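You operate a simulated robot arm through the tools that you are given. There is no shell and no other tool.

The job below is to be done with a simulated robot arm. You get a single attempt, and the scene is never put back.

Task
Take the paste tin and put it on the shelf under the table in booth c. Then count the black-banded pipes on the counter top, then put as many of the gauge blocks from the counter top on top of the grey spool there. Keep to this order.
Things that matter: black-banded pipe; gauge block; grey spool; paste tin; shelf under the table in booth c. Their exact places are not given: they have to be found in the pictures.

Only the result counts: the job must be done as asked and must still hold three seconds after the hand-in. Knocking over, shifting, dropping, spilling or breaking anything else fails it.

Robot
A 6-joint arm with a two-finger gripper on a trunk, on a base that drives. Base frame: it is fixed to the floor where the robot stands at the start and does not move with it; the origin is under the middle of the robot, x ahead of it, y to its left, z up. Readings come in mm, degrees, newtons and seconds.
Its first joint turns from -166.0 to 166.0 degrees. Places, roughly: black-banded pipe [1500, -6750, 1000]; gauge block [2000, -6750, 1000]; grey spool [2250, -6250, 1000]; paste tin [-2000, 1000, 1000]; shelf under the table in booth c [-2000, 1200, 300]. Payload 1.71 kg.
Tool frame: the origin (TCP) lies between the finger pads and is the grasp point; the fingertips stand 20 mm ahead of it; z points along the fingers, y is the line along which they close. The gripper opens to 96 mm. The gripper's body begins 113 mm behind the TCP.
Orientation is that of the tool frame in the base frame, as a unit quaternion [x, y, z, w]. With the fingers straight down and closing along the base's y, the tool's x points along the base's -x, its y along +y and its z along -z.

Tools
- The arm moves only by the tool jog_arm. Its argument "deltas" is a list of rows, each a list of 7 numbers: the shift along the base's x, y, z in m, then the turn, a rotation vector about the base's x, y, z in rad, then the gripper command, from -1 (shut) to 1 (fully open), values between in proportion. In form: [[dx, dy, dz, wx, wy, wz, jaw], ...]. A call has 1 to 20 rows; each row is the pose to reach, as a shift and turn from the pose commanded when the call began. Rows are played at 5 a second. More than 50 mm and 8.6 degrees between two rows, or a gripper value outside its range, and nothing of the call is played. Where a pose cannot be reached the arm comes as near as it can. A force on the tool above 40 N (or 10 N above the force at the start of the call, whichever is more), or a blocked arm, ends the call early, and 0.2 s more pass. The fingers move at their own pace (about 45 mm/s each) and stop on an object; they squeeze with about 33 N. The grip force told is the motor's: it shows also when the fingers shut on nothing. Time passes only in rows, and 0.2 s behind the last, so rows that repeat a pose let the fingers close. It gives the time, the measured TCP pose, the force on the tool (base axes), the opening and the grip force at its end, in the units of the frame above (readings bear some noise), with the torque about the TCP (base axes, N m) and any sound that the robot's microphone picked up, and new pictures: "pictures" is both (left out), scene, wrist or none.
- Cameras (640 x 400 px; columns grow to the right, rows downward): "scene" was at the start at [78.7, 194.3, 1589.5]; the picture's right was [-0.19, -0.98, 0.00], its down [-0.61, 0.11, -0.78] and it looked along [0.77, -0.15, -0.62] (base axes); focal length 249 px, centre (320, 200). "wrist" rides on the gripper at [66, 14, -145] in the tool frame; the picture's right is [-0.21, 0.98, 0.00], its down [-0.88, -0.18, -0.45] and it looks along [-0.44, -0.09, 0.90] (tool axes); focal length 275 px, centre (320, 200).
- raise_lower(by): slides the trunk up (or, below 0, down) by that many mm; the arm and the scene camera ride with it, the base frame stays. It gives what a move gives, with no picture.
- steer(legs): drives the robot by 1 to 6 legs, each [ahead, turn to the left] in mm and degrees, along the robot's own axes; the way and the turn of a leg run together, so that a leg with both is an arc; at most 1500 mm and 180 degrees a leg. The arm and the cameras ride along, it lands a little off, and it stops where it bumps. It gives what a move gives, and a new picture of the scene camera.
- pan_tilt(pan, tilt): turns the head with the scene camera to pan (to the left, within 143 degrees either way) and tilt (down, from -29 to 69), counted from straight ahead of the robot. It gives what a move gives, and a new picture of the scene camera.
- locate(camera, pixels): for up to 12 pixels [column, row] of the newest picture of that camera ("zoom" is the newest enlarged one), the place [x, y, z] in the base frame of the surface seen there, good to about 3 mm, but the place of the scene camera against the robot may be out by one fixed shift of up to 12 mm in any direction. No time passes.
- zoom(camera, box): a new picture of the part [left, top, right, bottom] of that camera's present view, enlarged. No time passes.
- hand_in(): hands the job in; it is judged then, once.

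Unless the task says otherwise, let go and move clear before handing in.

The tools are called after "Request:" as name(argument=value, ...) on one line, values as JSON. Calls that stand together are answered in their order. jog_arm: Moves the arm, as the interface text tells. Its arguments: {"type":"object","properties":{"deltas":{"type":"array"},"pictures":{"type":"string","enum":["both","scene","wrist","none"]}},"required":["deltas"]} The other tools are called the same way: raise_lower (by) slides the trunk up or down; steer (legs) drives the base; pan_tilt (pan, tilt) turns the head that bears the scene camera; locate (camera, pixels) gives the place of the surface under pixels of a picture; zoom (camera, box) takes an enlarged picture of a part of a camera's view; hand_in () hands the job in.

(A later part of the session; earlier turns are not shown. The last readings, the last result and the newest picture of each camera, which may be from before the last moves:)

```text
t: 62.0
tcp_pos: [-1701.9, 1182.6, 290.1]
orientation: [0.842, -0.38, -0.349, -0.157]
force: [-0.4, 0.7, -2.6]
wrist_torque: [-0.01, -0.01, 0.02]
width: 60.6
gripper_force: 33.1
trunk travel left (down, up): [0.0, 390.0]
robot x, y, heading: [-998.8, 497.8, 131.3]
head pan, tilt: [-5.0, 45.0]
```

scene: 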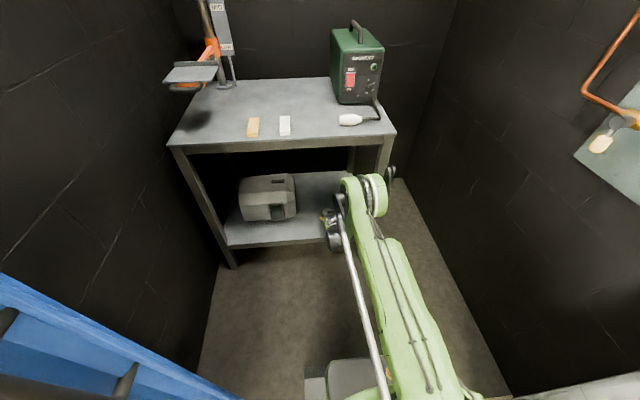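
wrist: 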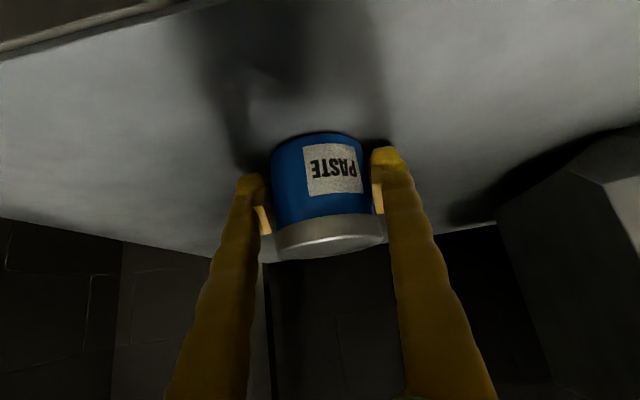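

No contact yet at z 290. I'll go a few millimetres lower in tiny steps.

Request:
jog_arm(deltas=[[0, 0, -0.001, 0, 0, 0, -1], [0, 0, -0.002, 0, 0, 0, -1], [0, 0, -0.003, 0, 0, 0, -1], [0, 0, -0.003, 0, 0, 0, -1]], pictures="wrist")

```text
t: 63.0
tcp_pos: [-1702.5, 1182.6, 287.4]
orientation: [0.841, -0.38, -0.351, -0.158]
force: [0.4, 0.5, 12.4]
wrist_torque: [0.08, -0.1, -0.03]
width: 60.5
gripper_force: 33.4
trunk travel left (down, up): [0.0, 390.0]
robot x, y, heading: [-1001.1, 496.6, 131.4]
head pan, tilt: [-5.0, 45.0]
```

wrist: 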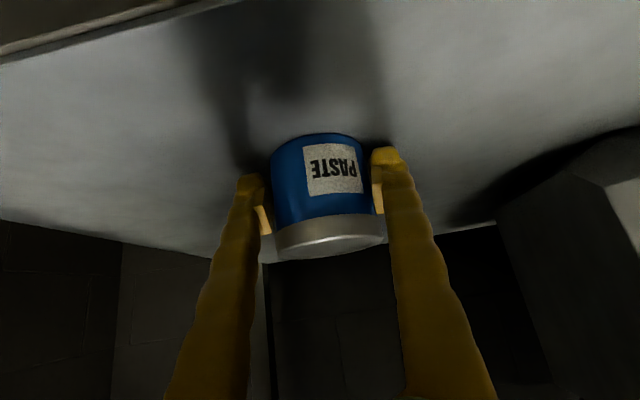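

Contact felt (12 N upward). I'll open the fingers and withdraw up and back.

Request:
jog_arm(deltas=[[0, 0, 0.001, 0, 0, 0, -0.2], [0, 0, 0.001, 0, 0, 0, 0.3], [0, 0, 0.001, 0, 0, 0, 1], [0, 0, 0.001, 0, 0, 0, 1], [0, 0, 0.001, 0, 0, 0, 1], [0, 0, 0.001, 0, 0, 0, 1]], pictures="wrist")

```text
t: 64.4
tcp_pos: [-1702.3, 1182.7, 289.2]
orientation: [0.842, -0.38, -0.349, -0.158]
force: [-1.1, -0.1, -0.6]
wrist_torque: [0.02, -0.03, -0.02]
width: 96.2
gripper_force: 0.0
trunk travel left (down, up): [0.0, 390.0]
robot x, y, heading: [-1003.2, 495.4, 131.0]
head pan, tilt: [-5.0, 45.0]
```

wrist: 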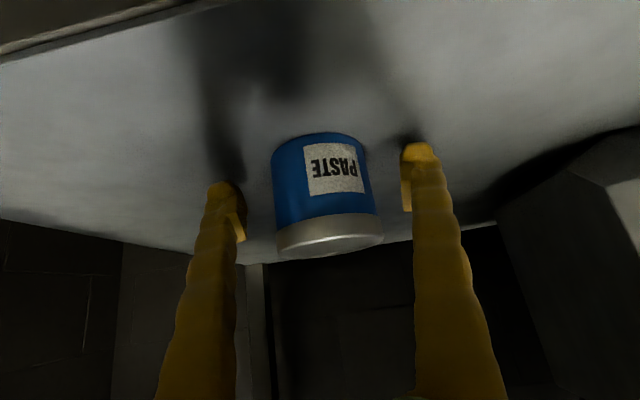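

The tin stands free between the open fingers. I'll lift the gripper straight up, then back out the way it came.

Request:
jog_arm(deltas=[[0, 0, 0.03, 0, 0, 0, 1], [0, 0, 0.06, 0, 0, 0, 1], [0, 0, 0.1, 0, 0, 0, 1], [0, 0, 0.14, 0, 0, 0, 1], [0.02, -0.024, 0.155, 0, 0, 0, 1], [0.045, -0.054, 0.17, 0, 0, 0, 1], [0.068, -0.082, 0.18, 0, 0, 0, 1], [0.09, -0.108, 0.21, 0, 0, 0, 1], [0.115, -0.137, 0.24, 0, 0, 0, 1], [0.14, -0.167, 0.275, 0, 0, 0, 1], [0.148, -0.175, 0.31, 0, 0, 0, 1], [0.148, -0.175, 0.35, 0, 0, 0, 1]])

```text
refused: row 10 steps farther than a row can; nothing moved
```

Request:
jog_arm(deltas=[[0, 0, 0.03, 0, 0, 0, 1], [0, 0, 0.06, 0, 0, 0, 1], [0, 0, 0.1, 0, 0, 0, 1], [0, 0, 0.14, 0, 0, 0, 1], [0.02, -0.024, 0.155, 0, 0, 0, 1], [0.045, -0.054, 0.17, 0, 0, 0, 1], [0.068, -0.082, 0.18, 0, 0, 0, 1], [0.09, -0.108, 0.21, 0, 0, 0, 1], [0.11, -0.132, 0.24, 0, 0, 0, 1], [0.13, -0.155, 0.275, 0, 0, 0, 1], [0.148, -0.175, 0.31, 0, 0, 0, 1], [0.148, -0.175, 0.35, 0, 0, 0, 1]])

```text
t: 67.0
tcp_pos: [-1552.5, 1006.7, 634.1]
orientation: [0.842, -0.381, -0.349, -0.159]
force: [-0.5, 0.2, -1.6]
wrist_torque: [0.02, -0.03, -0.02]
width: 95.9
gripper_force: 0.0
trunk travel left (down, up): [0.0, 390.0]
robot x, y, heading: [-1001.5, 498.6, 131.1]
head pan, tilt: [-5.0, 45.0]
```

scene: 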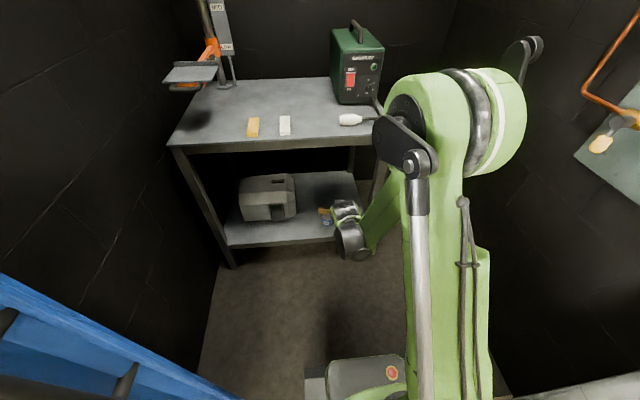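
wrist: 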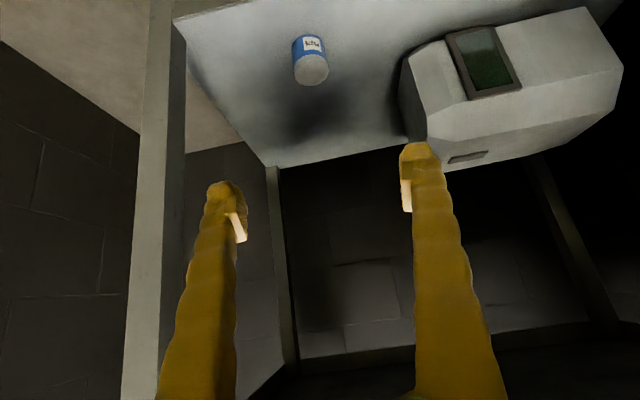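

The tin stands upright on the shelf at wrist pixel (310,60). I'll raise the trunk and bring the arm back to a compact, tool-down carrying pose before backing out.

Request:
raise_lower(by=200)

Request:
jog_arm(deltas=[[0.01, -0.012, 0.035, -0.085, -0.074, 0, 1], [0.02, -0.023, 0.07, -0.17, -0.148, 0, 1], [0.03, -0.035, 0.105, -0.255, -0.222, 0, 1], [0.04, -0.046, 0.14, -0.34, -0.296, 0, 1], [0.05, -0.058, 0.175, -0.425, -0.37, 0, 1], [0.06, -0.07, 0.21, -0.51, -0.443, 0, 1], [0.07, -0.081, 0.245, -0.593, -0.515, 0, 1], [0.08, -0.09, 0.28, -0.593, -0.515, 0, 1], [0.1, -0.115, 0.3, -0.593, -0.515, 0, 1], [0.125, -0.142, 0.31, -0.593, -0.515, 0, 1], [0.145, -0.165, 0.31, -0.593, -0.515, 0, 1], [0.145, -0.165, 0.31, -0.593, -0.515, 0, 1]])

```text
t: 69.2
tcp_pos: [-1553.6, 1005.1, 833.3]
orientation: [0.842, -0.38, -0.35, -0.158]
force: [0.7, -1.2, -0.4]
wrist_torque: [-0.01, 0.0, 0.02]
width: 96.0
gripper_force: 0.0
trunk travel left (down, up): [-200.0, 190.0]
robot x, y, heading: [-1000.1, 498.4, 131.2]
head pan, tilt: [-5.0, 45.0]
```

```text
t: 71.8
tcp_pos: [-1407.8, 839.6, 1143.1]
orientation: [0.91, -0.414, -0.002, 0.001]
force: [0.8, -0.2, -0.6]
wrist_torque: [0.07, 0.0, 0.01]
width: 95.9
gripper_force: 0.2
trunk travel left (down, up): [-200.0, 190.0]
robot x, y, heading: [-996.5, 498.2, 130.9]
head pan, tilt: [-5.0, 45.0]
```

scene: 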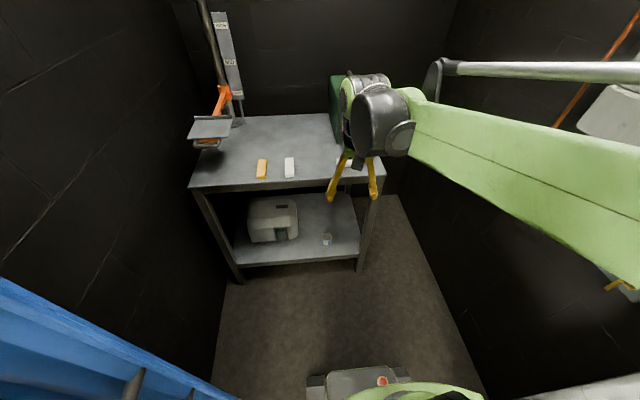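
wrist: 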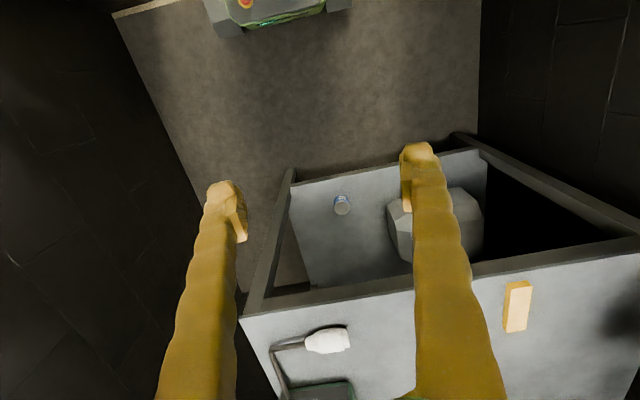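

The tin is on the shelf at pixel (327,239). I'll now back out along the same S-path to my starting spot.

Request:
steer(legs=[[-320, 0], [-500, 27.5], [-620, 0]])

Request:
pan_tilt(pan=130, tilt=20)

```text
t: 82.2
tcp_pos: [-310.1, -136.2, 1144.1]
orientation: [0.985, -0.17, -0.002, 0.002]
force: [0.5, 0.0, -0.6]
wrist_torque: [-0.05, -0.05, -0.03]
width: 96.1
gripper_force: 0.1
trunk travel left (down, up): [-200.0, 190.0]
robot x, y, heading: [212.9, -234.6, 160.4]
head pan, tilt: [-5.0, 45.0]
```

scene: 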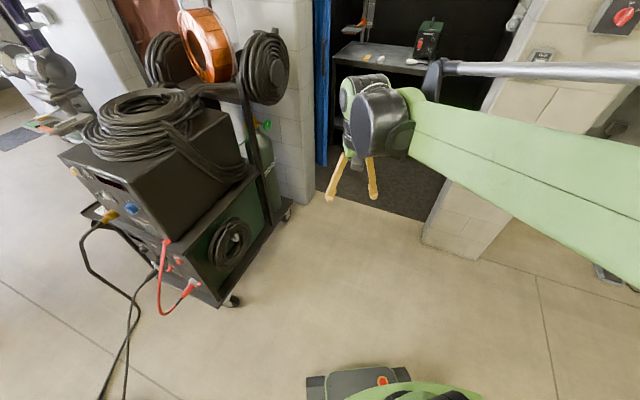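

```text
t: 84.4
tcp_pos: [-292.8, -138.9, 1152.5]
orientation: [0.985, -0.171, -0.009, 0.001]
force: [0.4, -0.2, 0.0]
wrist_torque: [-0.02, 0.06, 0.02]
width: 96.2
gripper_force: 0.0
trunk travel left (down, up): [-200.0, 190.0]
robot x, y, heading: [214.5, -240.7, 160.2]
head pan, tilt: [130.0, 20.0]
```

scene: 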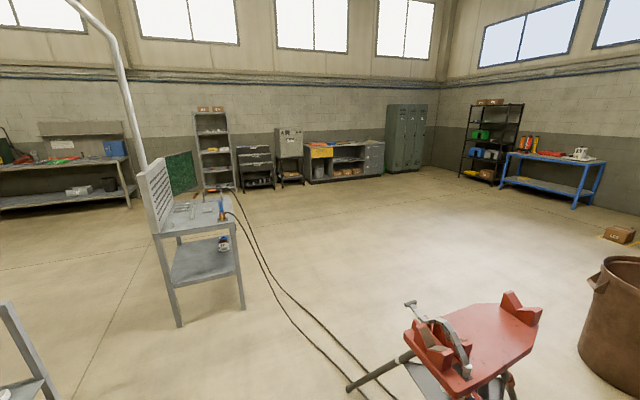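

The counter appears to be the wooden-topped grey unit at pixel (340,150). I'll measure it and the obstacles on the way (red stand, bucket, grey table, cables).

Request:
locate(camera="scene", pixels=[[312, 147], [380, 143], [312, 178], [385, 172], [470, 390], [350, 385], [535, 310], [580, 360], [240, 305], [178, 325], [250, 240], [310, 320]])

Request:
zoom(camera="scene", box=[280, 110, 440, 210])

```text
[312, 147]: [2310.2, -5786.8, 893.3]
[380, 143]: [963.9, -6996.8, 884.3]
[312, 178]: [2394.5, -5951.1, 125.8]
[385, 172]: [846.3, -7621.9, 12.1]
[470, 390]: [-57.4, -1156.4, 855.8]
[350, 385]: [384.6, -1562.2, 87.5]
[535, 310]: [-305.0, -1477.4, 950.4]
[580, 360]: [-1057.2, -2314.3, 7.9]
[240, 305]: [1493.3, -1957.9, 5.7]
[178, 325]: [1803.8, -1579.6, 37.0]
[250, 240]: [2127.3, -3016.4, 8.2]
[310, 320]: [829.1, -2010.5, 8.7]
```

```text
4.00 times, centred on (360, 160) of scene
```

zoom: 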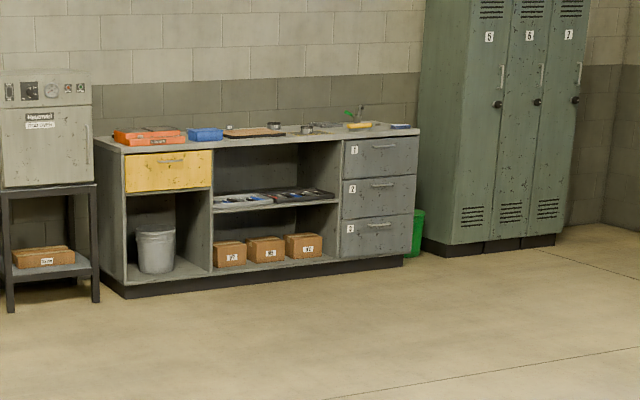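

The counter's front edge runs from about (2310,-5787) to (964,-6997), facing me at heading -48°. Cables cross the floor on the way, so I'll look closer at them before choosing a path.

Request:
pan_tilt(pan=143, tilt=35)

Request:
pan_tilt(pan=100, tilt=45)

```text
t: 85.2
tcp_pos: [-294.5, -140.5, 1150.5]
orientation: [0.985, -0.17, -0.008, 0.001]
force: [0.7, -0.2, 0.6]
wrist_torque: [0.01, 0.02, 0.01]
width: 96.5
gripper_force: 0.1
trunk travel left (down, up): [-200.0, 190.0]
robot x, y, heading: [214.3, -235.0, 160.2]
head pan, tilt: [143.0, 35.0]
```

scene: 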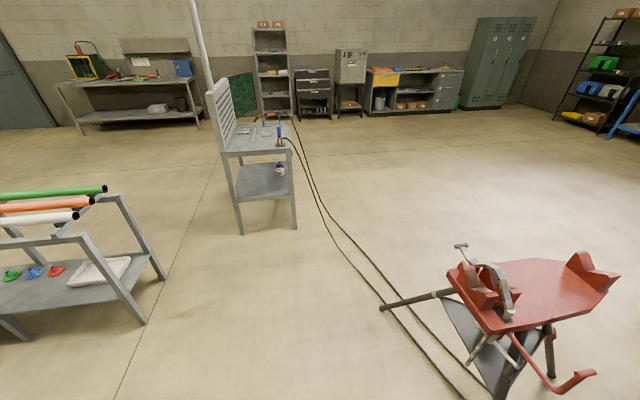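

```text
t: 86.3
tcp_pos: [-294.5, -139.9, 1151.6]
orientation: [0.985, -0.17, -0.009, 0.0]
force: [0.1, 0.3, -0.4]
wrist_torque: [0.0, 0.0, 0.01]
width: 96.3
gripper_force: 0.1
trunk travel left (down, up): [-200.0, 190.0]
robot x, y, heading: [212.7, -237.4, 160.6]
head pan, tilt: [100.0, 45.0]
```

scene: 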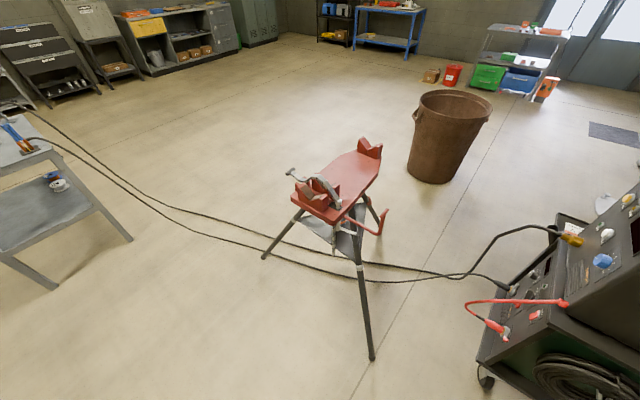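

The cables run from the welder cart under the red stand to the grey table, so I'll route around the grey table's far side, between it and the pipe rack. I'll measure those legs and the gap.

Request:
pan_tilt(pan=143, tilt=35)

Request:
locate(camera="scene", pixels=[[145, 320], [165, 275], [241, 231], [296, 227], [210, 92], [252, 75], [205, 70], [199, 20], [303, 130], [85, 130], [105, 187], [305, 190]])

Request:
zoom(camera="scene", box=[160, 0, 400, 240])

```text
t: 87.4
tcp_pos: [-293.8, -140.1, 1150.9]
orientation: [0.985, -0.17, -0.009, 0.0]
force: [0.0, -0.2, 0.2]
wrist_torque: [-0.04, 0.01, 0.02]
width: 95.6
gripper_force: 0.1
trunk travel left (down, up): [-200.0, 190.0]
robot x, y, heading: [214.2, -236.5, 160.3]
head pan, tilt: [143.0, 35.0]
```

scene: 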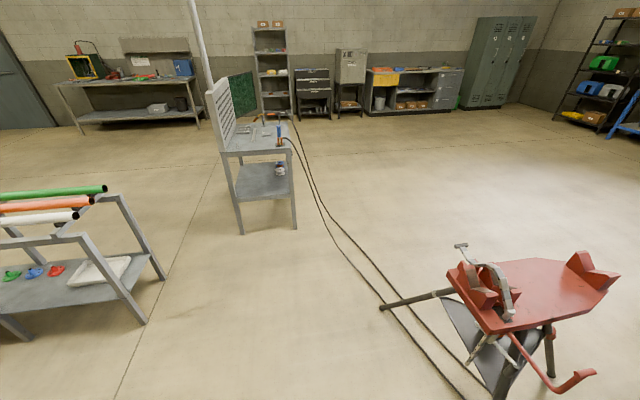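

```text
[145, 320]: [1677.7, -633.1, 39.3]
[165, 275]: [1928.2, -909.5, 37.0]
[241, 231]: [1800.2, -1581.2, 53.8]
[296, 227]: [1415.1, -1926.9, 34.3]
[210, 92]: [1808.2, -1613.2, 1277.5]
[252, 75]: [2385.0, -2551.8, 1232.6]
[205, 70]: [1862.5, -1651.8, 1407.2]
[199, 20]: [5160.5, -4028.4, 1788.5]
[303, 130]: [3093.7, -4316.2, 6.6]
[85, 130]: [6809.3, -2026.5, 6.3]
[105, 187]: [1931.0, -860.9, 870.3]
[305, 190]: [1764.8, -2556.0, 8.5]
```

```text
1.67 times, centred on (280, 120) of scene
```

zoom: 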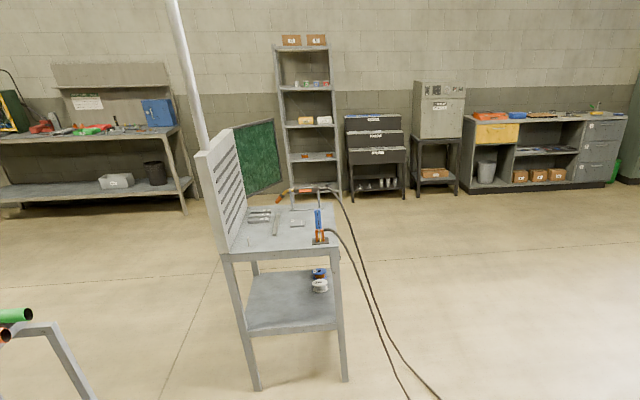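

The gap past the grey table is about 680 mm wide diagonally, so I need my own footprint. I'll look down at my base.

Request:
pan_tilt(pan=0, tilt=69)

Request:
locate(camera="scene", pixels=[[260, 240], [320, 230], [400, 230], [330, 300], [250, 300], [420, 300], [200, 390], [320, 390]])

Request:
pan_tilt(pan=90, tilt=69)

Request:
locate(camera="scene", pixels=[[260, 340], [320, 320], [400, 320], [330, 360], [250, 380], [420, 380], [200, 390], [320, 390]])

Request:
pan_tilt(pan=143, tilt=69)

```text
t: 89.6
tcp_pos: [-293.1, -140.3, 1151.0]
orientation: [0.985, -0.17, -0.009, 0.001]
force: [-0.6, 0.5, -0.5]
wrist_torque: [-0.01, -0.04, 0.03]
width: 96.0
gripper_force: 0.1
trunk travel left (down, up): [-200.0, 190.0]
robot x, y, heading: [214.0, -236.6, 160.4]
head pan, tilt: [0.0, 68.8]
```

scene: 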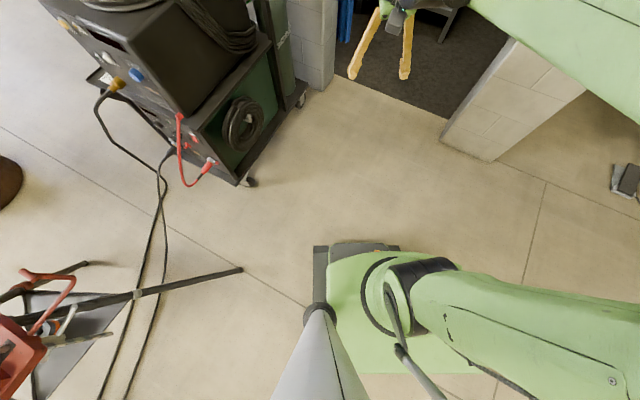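

```text
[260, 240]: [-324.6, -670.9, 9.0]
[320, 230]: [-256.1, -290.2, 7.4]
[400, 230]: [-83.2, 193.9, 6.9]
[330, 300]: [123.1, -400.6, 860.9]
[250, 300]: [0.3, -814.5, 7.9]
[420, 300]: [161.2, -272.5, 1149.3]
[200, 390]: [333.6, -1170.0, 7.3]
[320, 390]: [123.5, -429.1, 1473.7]
```

```text
t: 91.3
tcp_pos: [-294.8, -140.5, 1149.8]
orientation: [0.985, -0.17, -0.009, 0.001]
force: [0.3, 0.5, -0.1]
wrist_torque: [0.01, -0.03, 0.0]
width: 95.9
gripper_force: 0.0
trunk travel left (down, up): [-200.0, 190.0]
robot x, y, heading: [209.9, -234.7, 160.3]
head pan, tilt: [90.0, 68.8]
```

scene: 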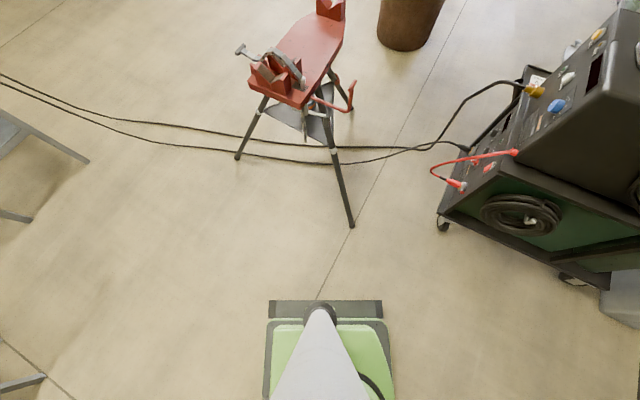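

```text
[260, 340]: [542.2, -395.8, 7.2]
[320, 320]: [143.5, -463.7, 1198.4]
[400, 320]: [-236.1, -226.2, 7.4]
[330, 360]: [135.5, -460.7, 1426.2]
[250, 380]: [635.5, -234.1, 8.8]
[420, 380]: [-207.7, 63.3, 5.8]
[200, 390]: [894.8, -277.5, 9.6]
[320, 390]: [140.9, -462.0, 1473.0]
```

```text
t: 92.5
tcp_pos: [-294.5, -140.3, 1150.4]
orientation: [0.985, -0.17, -0.009, 0.0]
force: [0.5, -0.6, 0.1]
wrist_torque: [0.0, -0.02, 0.04]
width: 96.0
gripper_force: 0.0
trunk travel left (down, up): [-200.0, 190.0]
robot x, y, heading: [213.0, -238.5, 160.6]
head pan, tilt: [143.0, 68.8]
```

scene: 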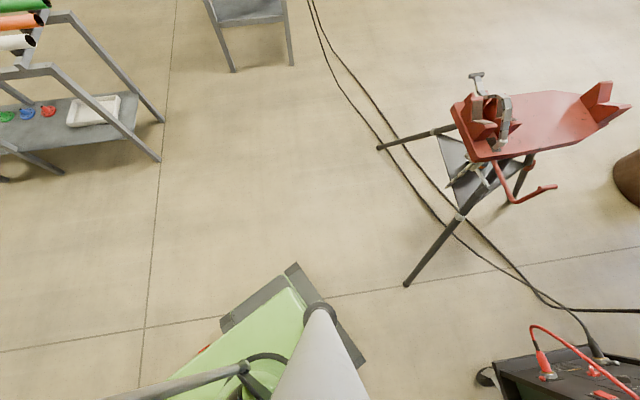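

I can see my base's bumper at (292,300) here; I'll measure its corners.

Request:
locate(camera="scene", pixels=[[292, 268], [224, 325], [362, 360], [300, 285], [345, 335], [408, 283], [379, 148], [162, 160], [163, 120], [233, 70], [292, 64], [350, 100]])

Request:
pan_tilt(pan=90, tilt=69)

Request:
locate(camera="scene", pixels=[[272, 306], [378, 306], [267, 390], [390, 390], [276, 330], [377, 330]])

```text
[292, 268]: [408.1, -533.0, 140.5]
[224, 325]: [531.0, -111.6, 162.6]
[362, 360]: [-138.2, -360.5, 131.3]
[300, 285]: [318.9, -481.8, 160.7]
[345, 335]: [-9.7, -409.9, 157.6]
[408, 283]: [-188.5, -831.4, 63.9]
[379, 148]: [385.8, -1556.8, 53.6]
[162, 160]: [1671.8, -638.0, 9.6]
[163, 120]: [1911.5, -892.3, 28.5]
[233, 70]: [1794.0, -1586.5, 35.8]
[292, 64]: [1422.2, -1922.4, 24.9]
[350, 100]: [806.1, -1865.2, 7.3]
```

```text
t: 93.7
tcp_pos: [-293.4, -141.3, 1151.5]
orientation: [0.985, -0.171, -0.009, 0.0]
force: [-0.6, -0.3, 0.0]
wrist_torque: [0.04, 0.01, -0.01]
width: 96.0
gripper_force: 0.0
trunk travel left (down, up): [-200.0, 190.0]
robot x, y, heading: [213.2, -235.9, 160.4]
head pan, tilt: [90.0, 68.8]
```

scene: 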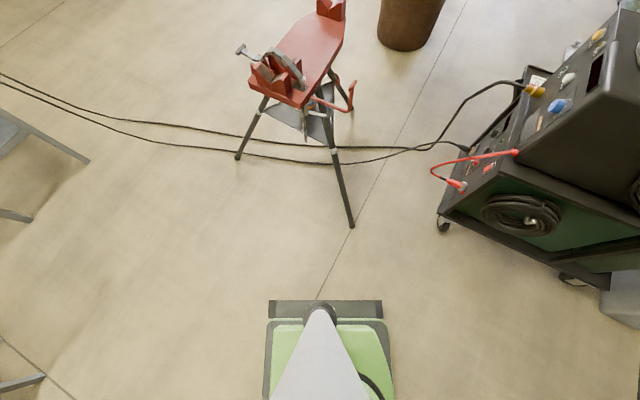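

```text
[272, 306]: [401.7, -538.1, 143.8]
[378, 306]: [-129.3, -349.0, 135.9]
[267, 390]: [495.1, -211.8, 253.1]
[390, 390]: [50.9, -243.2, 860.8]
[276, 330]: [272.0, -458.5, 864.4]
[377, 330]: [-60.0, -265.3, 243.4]
```

My base is about 570 × 470 mm. The gap between the rack leg (1920,-900) and table leg (1797,-1583) is about 690 mm, passable at heading -10°. I'll go to a staging point west of it.

Request:
pan_tilt(pan=0, tilt=40)

Request:
steer(legs=[[0, 151.6], [1136, 0], [0, 37.8]])

```text
t: 95.4
tcp_pos: [-294.1, -140.3, 1150.6]
orientation: [0.985, -0.171, -0.009, 0.0]
force: [-0.3, -0.4, -0.8]
wrist_torque: [-0.01, -0.01, 0.04]
width: 96.2
gripper_force: 0.0
trunk travel left (down, up): [-200.0, 190.0]
robot x, y, heading: [211.9, -237.9, 160.5]
head pan, tilt: [0.0, 40.0]
```

scene: 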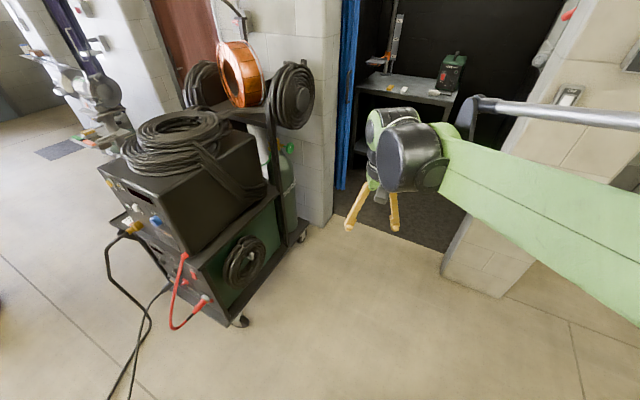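

```text
t: 115.7
tcp_pos: [1492.1, -1109.1, 1151.5]
orientation: [0.088, 0.996, 0.001, 0.009]
force: [-0.2, -0.1, -0.8]
wrist_torque: [0.01, -0.03, -0.02]
width: 96.0
gripper_force: 0.0
trunk travel left (down, up): [-200.0, 190.0]
robot x, y, heading: [976.3, -1099.5, -10.1]
head pan, tilt: [0.0, 40.0]
```

scene: 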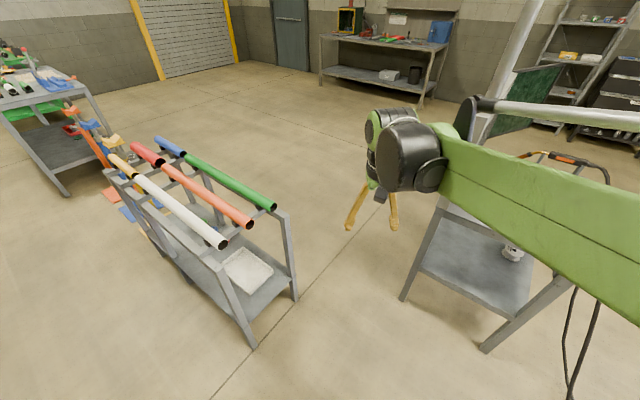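

I'm at the staging point; the gap lies between the rack leg at (296,295) and the table leg at (403,298). I'll measure these and look toward the white screen hidden behind my arm.

Request:
locate(camera="scene", pixels=[[297, 297], [255, 343], [404, 297], [487, 350], [224, 244], [272, 207], [250, 222], [437, 200], [290, 215], [468, 120]])

Request:
pan_tilt(pan=-35, tilt=25)

```text
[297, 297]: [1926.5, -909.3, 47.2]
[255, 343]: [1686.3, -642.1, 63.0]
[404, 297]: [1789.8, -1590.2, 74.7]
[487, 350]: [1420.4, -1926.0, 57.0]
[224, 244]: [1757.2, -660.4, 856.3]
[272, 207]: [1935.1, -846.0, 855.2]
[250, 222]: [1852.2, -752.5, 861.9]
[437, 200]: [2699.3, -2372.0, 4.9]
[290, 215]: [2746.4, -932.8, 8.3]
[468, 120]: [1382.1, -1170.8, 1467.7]
```

```text
t: 116.7
tcp_pos: [1468.4, -1105.6, 1160.2]
orientation: [0.088, 0.996, 0.0, 0.018]
force: [0.2, -0.4, 0.5]
wrist_torque: [0.0, -0.05, -0.01]
width: 96.2
gripper_force: 0.2
trunk travel left (down, up): [-200.0, 190.0]
robot x, y, heading: [972.3, -1101.1, -10.3]
head pan, tilt: [-35.0, 25.0]
```

scene: 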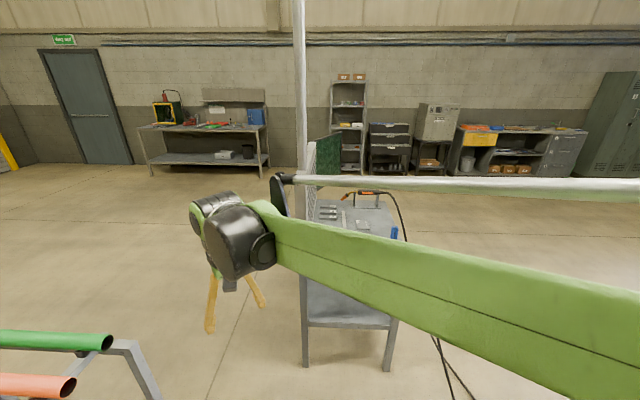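

A white pole stands at column 300 near the grey table. I'll measure it and the screen's edge.

Request:
locate(camera="scene", pixels=[[301, 60], [302, 120], [303, 150], [311, 160], [306, 215], [330, 150], [303, 290], [304, 362], [387, 365]])

Request:
zoom(camera="scene", box=[250, 100, 450, 300])

```text
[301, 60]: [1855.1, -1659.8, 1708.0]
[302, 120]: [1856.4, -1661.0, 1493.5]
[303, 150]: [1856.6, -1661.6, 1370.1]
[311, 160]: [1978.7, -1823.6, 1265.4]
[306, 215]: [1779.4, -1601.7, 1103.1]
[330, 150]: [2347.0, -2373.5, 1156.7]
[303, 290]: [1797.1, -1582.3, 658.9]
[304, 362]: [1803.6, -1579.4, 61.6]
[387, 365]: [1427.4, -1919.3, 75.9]
```

```text
2.00 times, centred on (350, 200) of scene
```

zoom: 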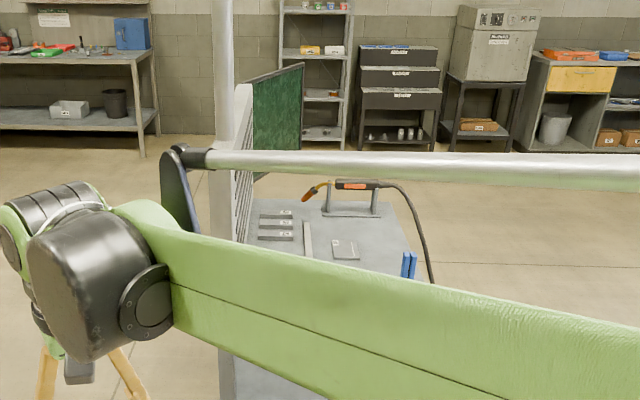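

The pole is at (1856,-1660), on the table's side, clear of my line. Gap midpoint is (1858,-1250), almost dead ahead; I'll drive through it in two legs.

Request:
steer(legs=[[1330, 0.3]])

```text
t: 125.9
tcp_pos: [2789.3, -1372.6, 1157.7]
orientation: [0.101, 0.995, 0.0, 0.016]
force: [0.2, 0.4, 0.1]
wrist_torque: [0.0, 0.0, 0.0]
width: 95.8
gripper_force: 0.1
trunk travel left (down, up): [-200.0, 190.0]
robot x, y, heading: [2289.8, -1352.2, -11.5]
head pan, tilt: [-35.0, 25.0]
```

scene: 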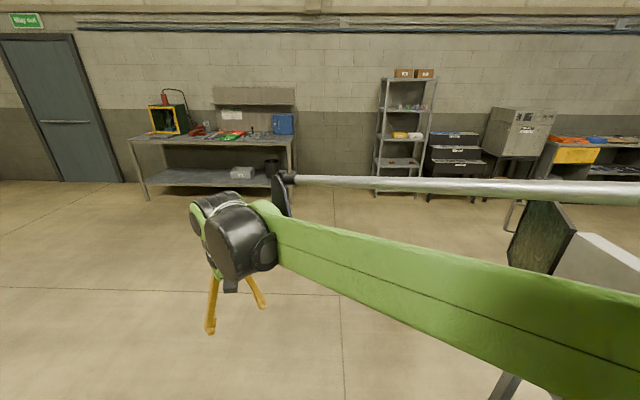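

Through the gap without a bump. I'll turn to -48°, drive along the table's side past its end, then turn towards the counter and look.

Request:
steer(legs=[[0, -36.5], [1300, 0], [0, -68.7]])

Request:
pan_tilt(pan=20, tilt=25)

```text
t: 142.1
tcp_pos: [3027.3, -2764.2, 1163.7]
orientation: [0.86, 0.51, -0.018, 0.013]
force: [0.2, 0.0, -0.1]
wrist_torque: [0.0, 0.03, 0.01]
width: 96.0
gripper_force: 0.1
trunk travel left (down, up): [-200.0, 190.0]
robot x, y, heading: [3184.6, -2312.7, -118.6]
head pan, tilt: [-35.0, 25.0]
```

scene: 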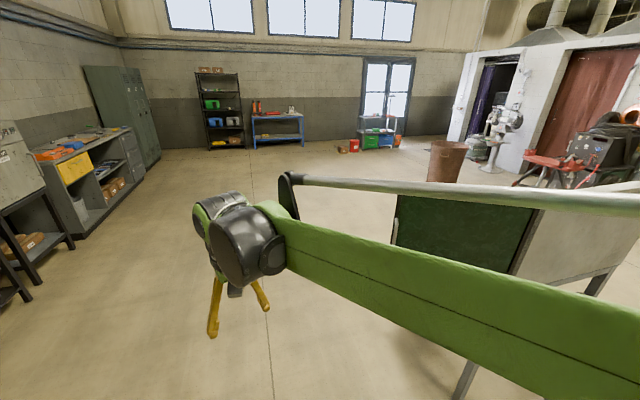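

```text
t: 143.3
tcp_pos: [3039.8, -2739.7, 1174.2]
orientation: [0.86, 0.51, -0.027, 0.02]
force: [-0.2, -0.2, -0.4]
wrist_torque: [-0.02, 0.0, 0.01]
width: 96.0
gripper_force: 0.1
trunk travel left (down, up): [-200.0, 190.0]
robot x, y, heading: [3186.2, -2308.1, -118.7]
head pan, tilt: [20.0, 25.0]
```

scene: 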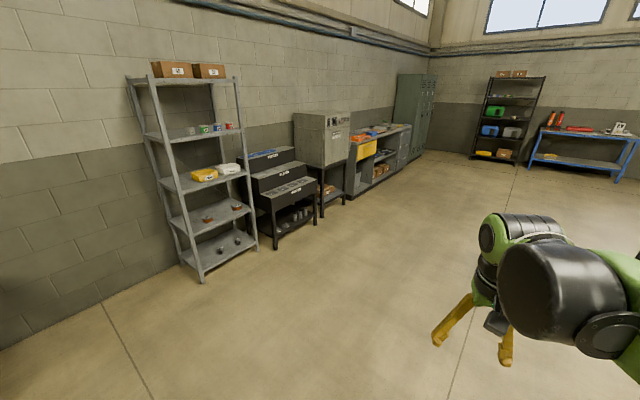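

The floor between me and the counter is clear. I'll drive to about 850 mm in front of the counter's middle and turn to face it.

Request:
steer(legs=[[0, -1.2], [1500, 0], [1500, 0], [706, 0], [0, 71.9]])

Request:
pan_tilt(pan=0, tilt=30)

```text
t: 172.7
tcp_pos: [1677.2, -5726.4, 1170.7]
orientation: [0.417, 0.909, -0.01, 0.028]
force: [0.3, 0.4, -0.8]
wrist_torque: [0.02, -0.02, -0.03]
width: 96.0
gripper_force: 0.2
trunk travel left (down, up): [-200.0, 190.0]
robot x, y, heading: [1318.6, -5431.2, -49.3]
head pan, tilt: [20.0, 25.0]
```

scene: 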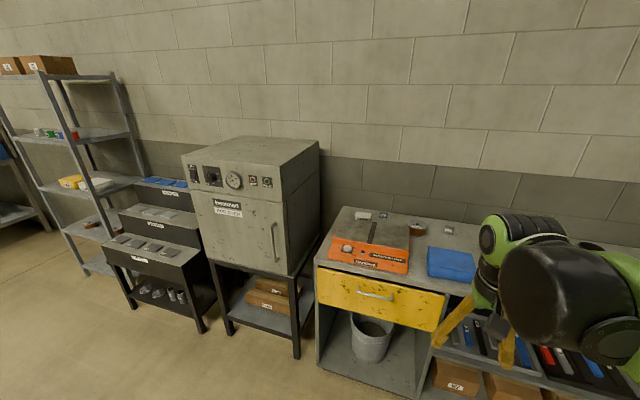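

```text
t: 173.6
tcp_pos: [1669.9, -5718.0, 1175.5]
orientation: [0.416, 0.909, -0.012, 0.033]
force: [0.5, 0.2, 1.5]
wrist_torque: [-0.06, -0.04, 0.02]
width: 96.3
gripper_force: 0.0
trunk travel left (down, up): [-200.0, 190.0]
robot x, y, heading: [1314.3, -5427.1, -49.8]
head pan, tilt: [0.0, 30.0]
```

scene: 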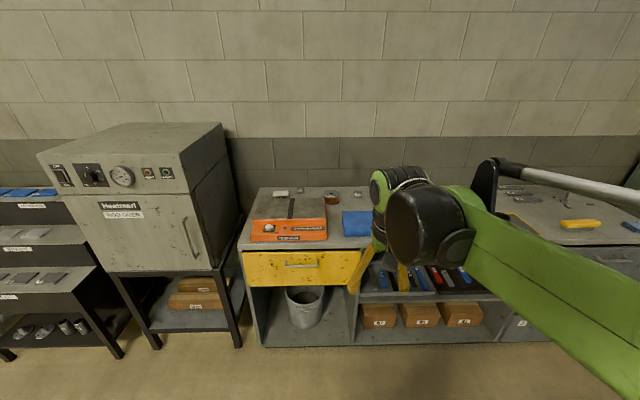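

I'm about 930 mm from the counter, facing it. My arm hides part of the top, so I'll pan right and raise the trunk for a better view.

Request:
raise_lower(by=190)

Request:
pan_tilt(pan=-35, tilt=35)

Request:
pan_tilt(pan=5, tilt=35)

```text
t: 175.6
tcp_pos: [1673.3, -5723.9, 1364.0]
orientation: [0.417, 0.908, -0.011, 0.031]
force: [-0.1, 0.3, 1.3]
wrist_torque: [-0.03, -0.02, 0.01]
width: 96.0
gripper_force: 0.2
trunk travel left (down, up): [-390.0, 0.0]
robot x, y, heading: [1318.2, -5431.2, -49.5]
head pan, tilt: [0.0, 30.0]
```

```text
t: 176.7
tcp_pos: [1672.1, -5720.9, 1364.5]
orientation: [0.417, 0.908, -0.012, 0.033]
force: [0.3, 0.6, 0.2]
wrist_torque: [-0.02, 0.0, -0.03]
width: 96.0
gripper_force: 0.0
trunk travel left (down, up): [-390.0, 0.0]
robot x, y, heading: [1315.8, -5429.8, -49.5]
head pan, tilt: [-35.0, 35.0]
```

scene: 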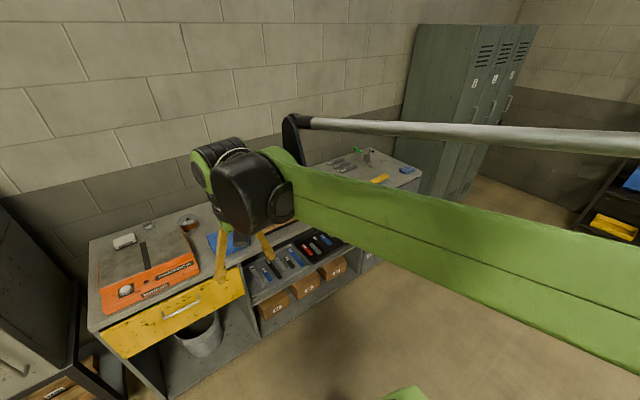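

```text
t: 177.7
tcp_pos: [1676.1, -5725.1, 1362.9]
orientation: [0.416, 0.909, -0.011, 0.03]
force: [0.7, 1.1, 0.8]
wrist_torque: [-0.08, -0.06, 0.04]
width: 95.9
gripper_force: 0.2
trunk travel left (down, up): [-390.0, 0.0]
robot x, y, heading: [1316.0, -5432.7, -49.3]
head pan, tilt: [5.0, 35.0]
```

scene: 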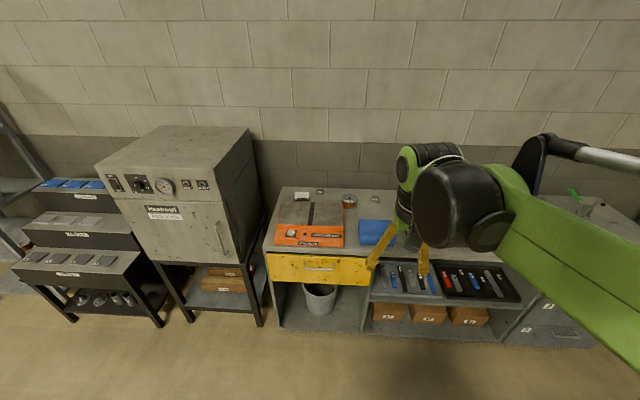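

My arm blocks the view. I'll swing it round to my right side, well clear of the counter, then look at the whole top.

Request:
jog_arm(deltas=[[-0.0325, -0.036, 0, 0, 0, -0.1047, 1], [-0.0685, -0.0684, 0, 0, 0, -0.2094, 1], [-0.1078, -0.097, 0, 0, 0, -0.3142, 1], [-0.1498, -0.1212, 0, 0, 0, -0.4189, 1], [-0.1941, -0.1409, 0, 0, 0, -0.5236, 1], [-0.2402, -0.1559, 0, 0, 0, -0.6283, 1], [-0.2877, -0.166, 0, 0, 0, -0.733, 1], [-0.3359, -0.171, 0, 0, 0, -0.8378, 1], [-0.3845, -0.171, 0, 0, 0, -0.9425, 1], [-0.4327, -0.166, 0, 0, 0, -1.0472, 1], [-0.4802, -0.1559, 0, 0, 0, -1.1519, 1], [-0.526, -0.1409, 0, 0, 0, -1.2566, 1]], pictures="scene")

Request:
pan_tilt(pan=-25, tilt=38)

```text
t: 180.3
tcp_pos: [1269.1, -5898.0, 1370.9]
orientation: [0.776, 0.63, -0.026, 0.03]
force: [-0.5, 0.2, -0.3]
wrist_torque: [0.02, -0.01, 0.0]
width: 95.9
gripper_force: 0.1
trunk travel left (down, up): [-390.0, 0.0]
robot x, y, heading: [1313.6, -5428.8, -49.5]
head pan, tilt: [5.0, 35.0]
stopped in row 12: the arm was blocked; the commanded pose is now the measured one
```

scene: 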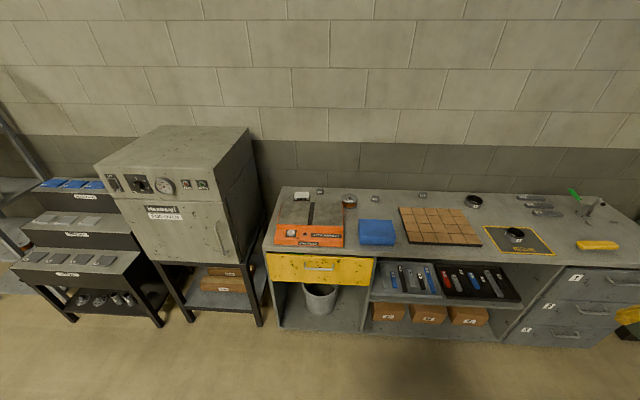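

```text
t: 181.2
tcp_pos: [1271.1, -5898.0, 1371.8]
orientation: [0.773, 0.633, -0.026, 0.032]
force: [-0.8, -0.4, -0.1]
wrist_torque: [-0.05, -0.08, -0.02]
width: 96.0
gripper_force: 0.0
trunk travel left (down, up): [-390.0, 0.0]
robot x, y, heading: [1315.6, -5431.7, -49.3]
head pan, tilt: [-25.0, 38.0]
```

scene: 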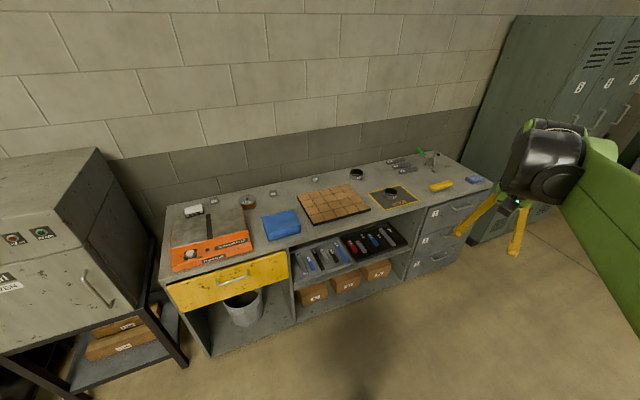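

Now the whole counter top is visible. I'll zoom into its parts to identify pipes, gauge blocks and the grey spool.

Request:
zoom(camera="scene", box=[150, 170, 310, 270])

Request:
zoom(camera="scene", box=[260, 150, 380, 230])

Request:
zoom(camera="scene", box=[340, 130, 500, 230])

Request:
zoom(camera="scene", box=[270, 215, 430, 310])

```text
4.00 times, centred on (230, 220) of scene
```

zoom: 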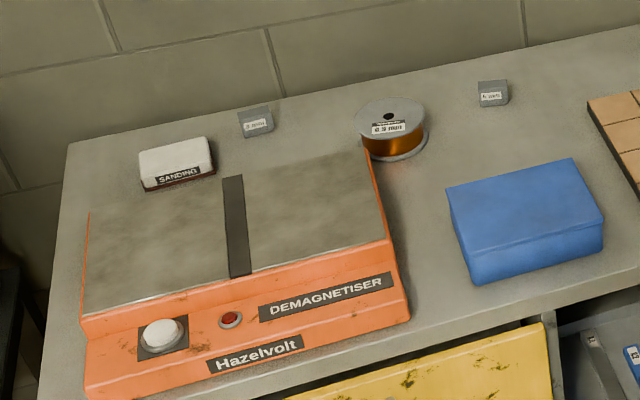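

```text
5.00 times, centred on (320, 190) of scene
```

zoom: 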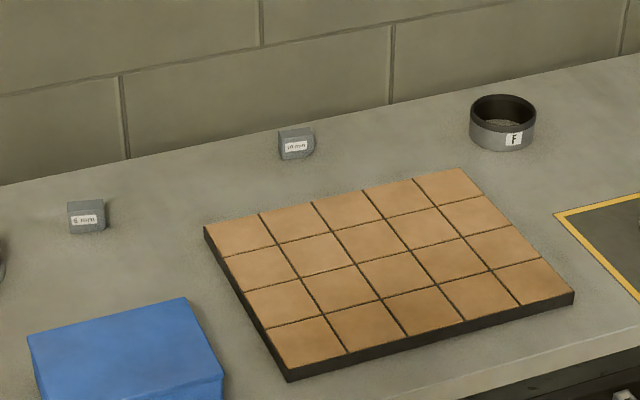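

```text
4.00 times, centred on (420, 180) of scene
```

zoom: 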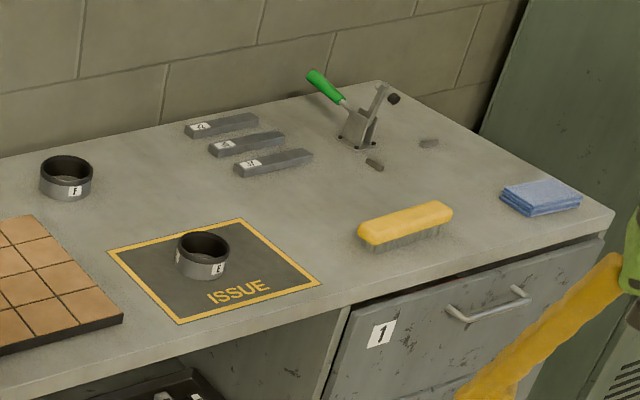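

```text
4.00 times, centred on (350, 262) of scene
```

zoom: 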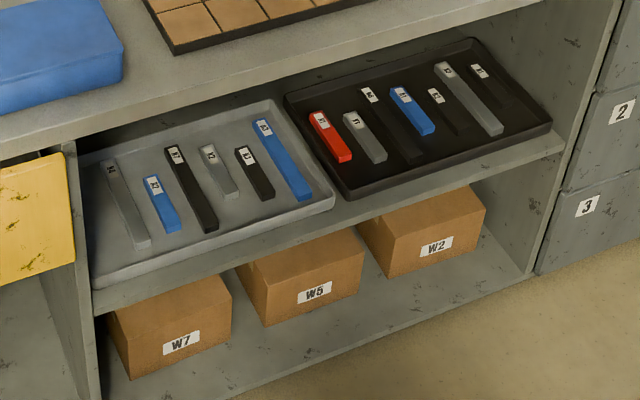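

The top shows a wire spool with grey flanges (zoom 1 at (390,130)), three small blocks marked in mm, and dark-ringed pipe pieces at zoom 3 (66,178) and (203,255). I'll measure their places.

Request:
locate(camera="scene", pixels=[[247, 199], [248, 208], [213, 201], [273, 194], [315, 179], [356, 174], [391, 193], [194, 210], [397, 160], [401, 166], [404, 170], [209, 240]])

```text
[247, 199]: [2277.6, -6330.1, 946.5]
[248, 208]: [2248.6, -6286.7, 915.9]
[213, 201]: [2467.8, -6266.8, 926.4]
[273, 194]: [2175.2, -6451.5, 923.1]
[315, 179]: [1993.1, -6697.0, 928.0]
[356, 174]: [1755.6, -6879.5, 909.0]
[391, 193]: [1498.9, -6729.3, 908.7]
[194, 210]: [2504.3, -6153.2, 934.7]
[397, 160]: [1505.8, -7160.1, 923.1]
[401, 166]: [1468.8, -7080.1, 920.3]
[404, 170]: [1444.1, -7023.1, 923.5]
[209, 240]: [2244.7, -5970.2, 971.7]
```

Spool top is near (2270,-6310,946); blocks at about (2468,-6267), (2175,-6451), (1993,-6697); pipes at (1756,-6880) and (1499,-6729). I'll drive closer to inspect and reach.

Request:
steer(legs=[[530, 1.2]])

Request:
pan_tilt(pan=-15, tilt=48)

```text
t: 185.2
tcp_pos: [1631.4, -6290.4, 1370.6]
orientation: [0.765, 0.642, -0.025, 0.032]
force: [0.7, -0.3, -0.6]
wrist_torque: [-0.01, 0.02, -0.01]
width: 95.9
gripper_force: 0.0
trunk travel left (down, up): [-390.0, 0.0]
robot x, y, heading: [1660.9, -5828.7, -48.4]
head pan, tilt: [-25.0, 38.0]
```

scene: 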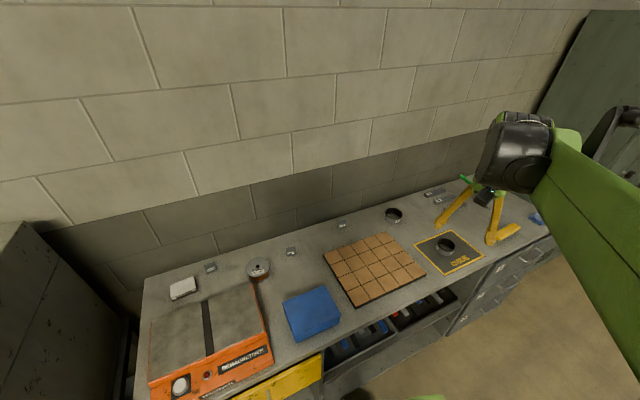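

```text
t: 185.9
tcp_pos: [1633.7, -6291.7, 1378.2]
orientation: [0.751, 0.659, -0.024, 0.039]
force: [-0.1, 0.2, -1.1]
wrist_torque: [0.03, -0.01, 0.03]
width: 96.1
gripper_force: 0.1
trunk travel left (down, up): [-390.0, 0.0]
robot x, y, heading: [1666.6, -5826.9, -48.3]
head pan, tilt: [-15.0, 48.0]
```

scene: 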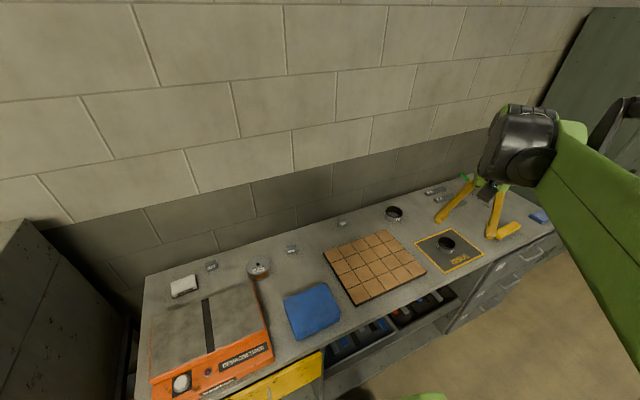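

I'm at (1666,-5827). I'll zoom into the pipes and blocks from here.

Request:
zoom(camera="scene", box=[150, 220, 310, 320])

Request:
zoom(camera="scene", box=[320, 180, 480, 280])

Request:
zoom(camera="scene", box=[420, 160, 560, 250])

```text
4.00 times, centred on (230, 270) of scene
```

zoom: 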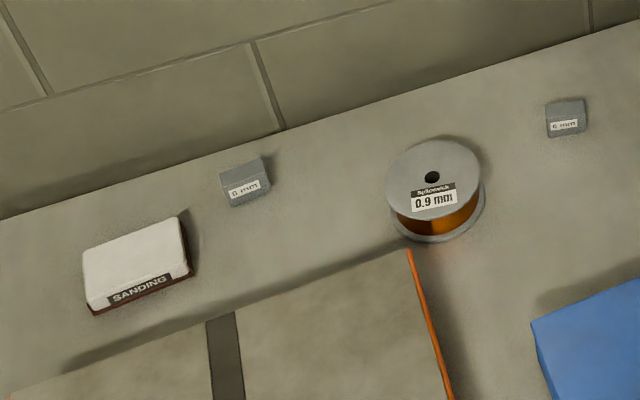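

```text
4.00 times, centred on (400, 230) of scene
```

zoom: 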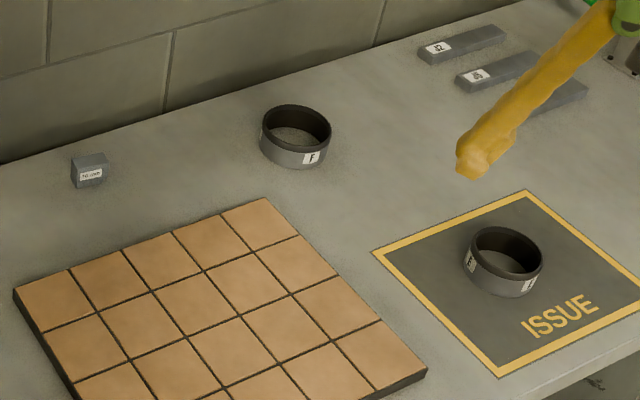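

```text
4.44 times, centred on (490, 205) of scene
```

zoom: 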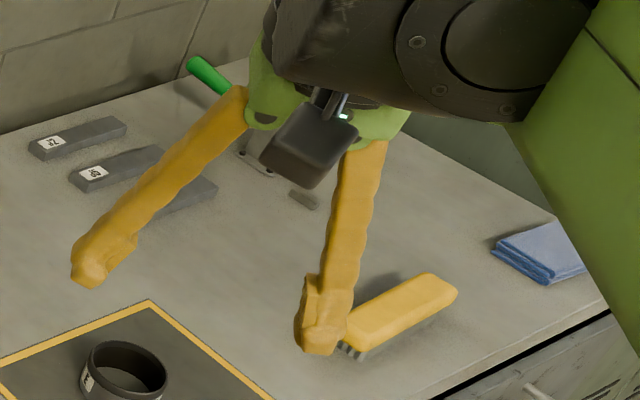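

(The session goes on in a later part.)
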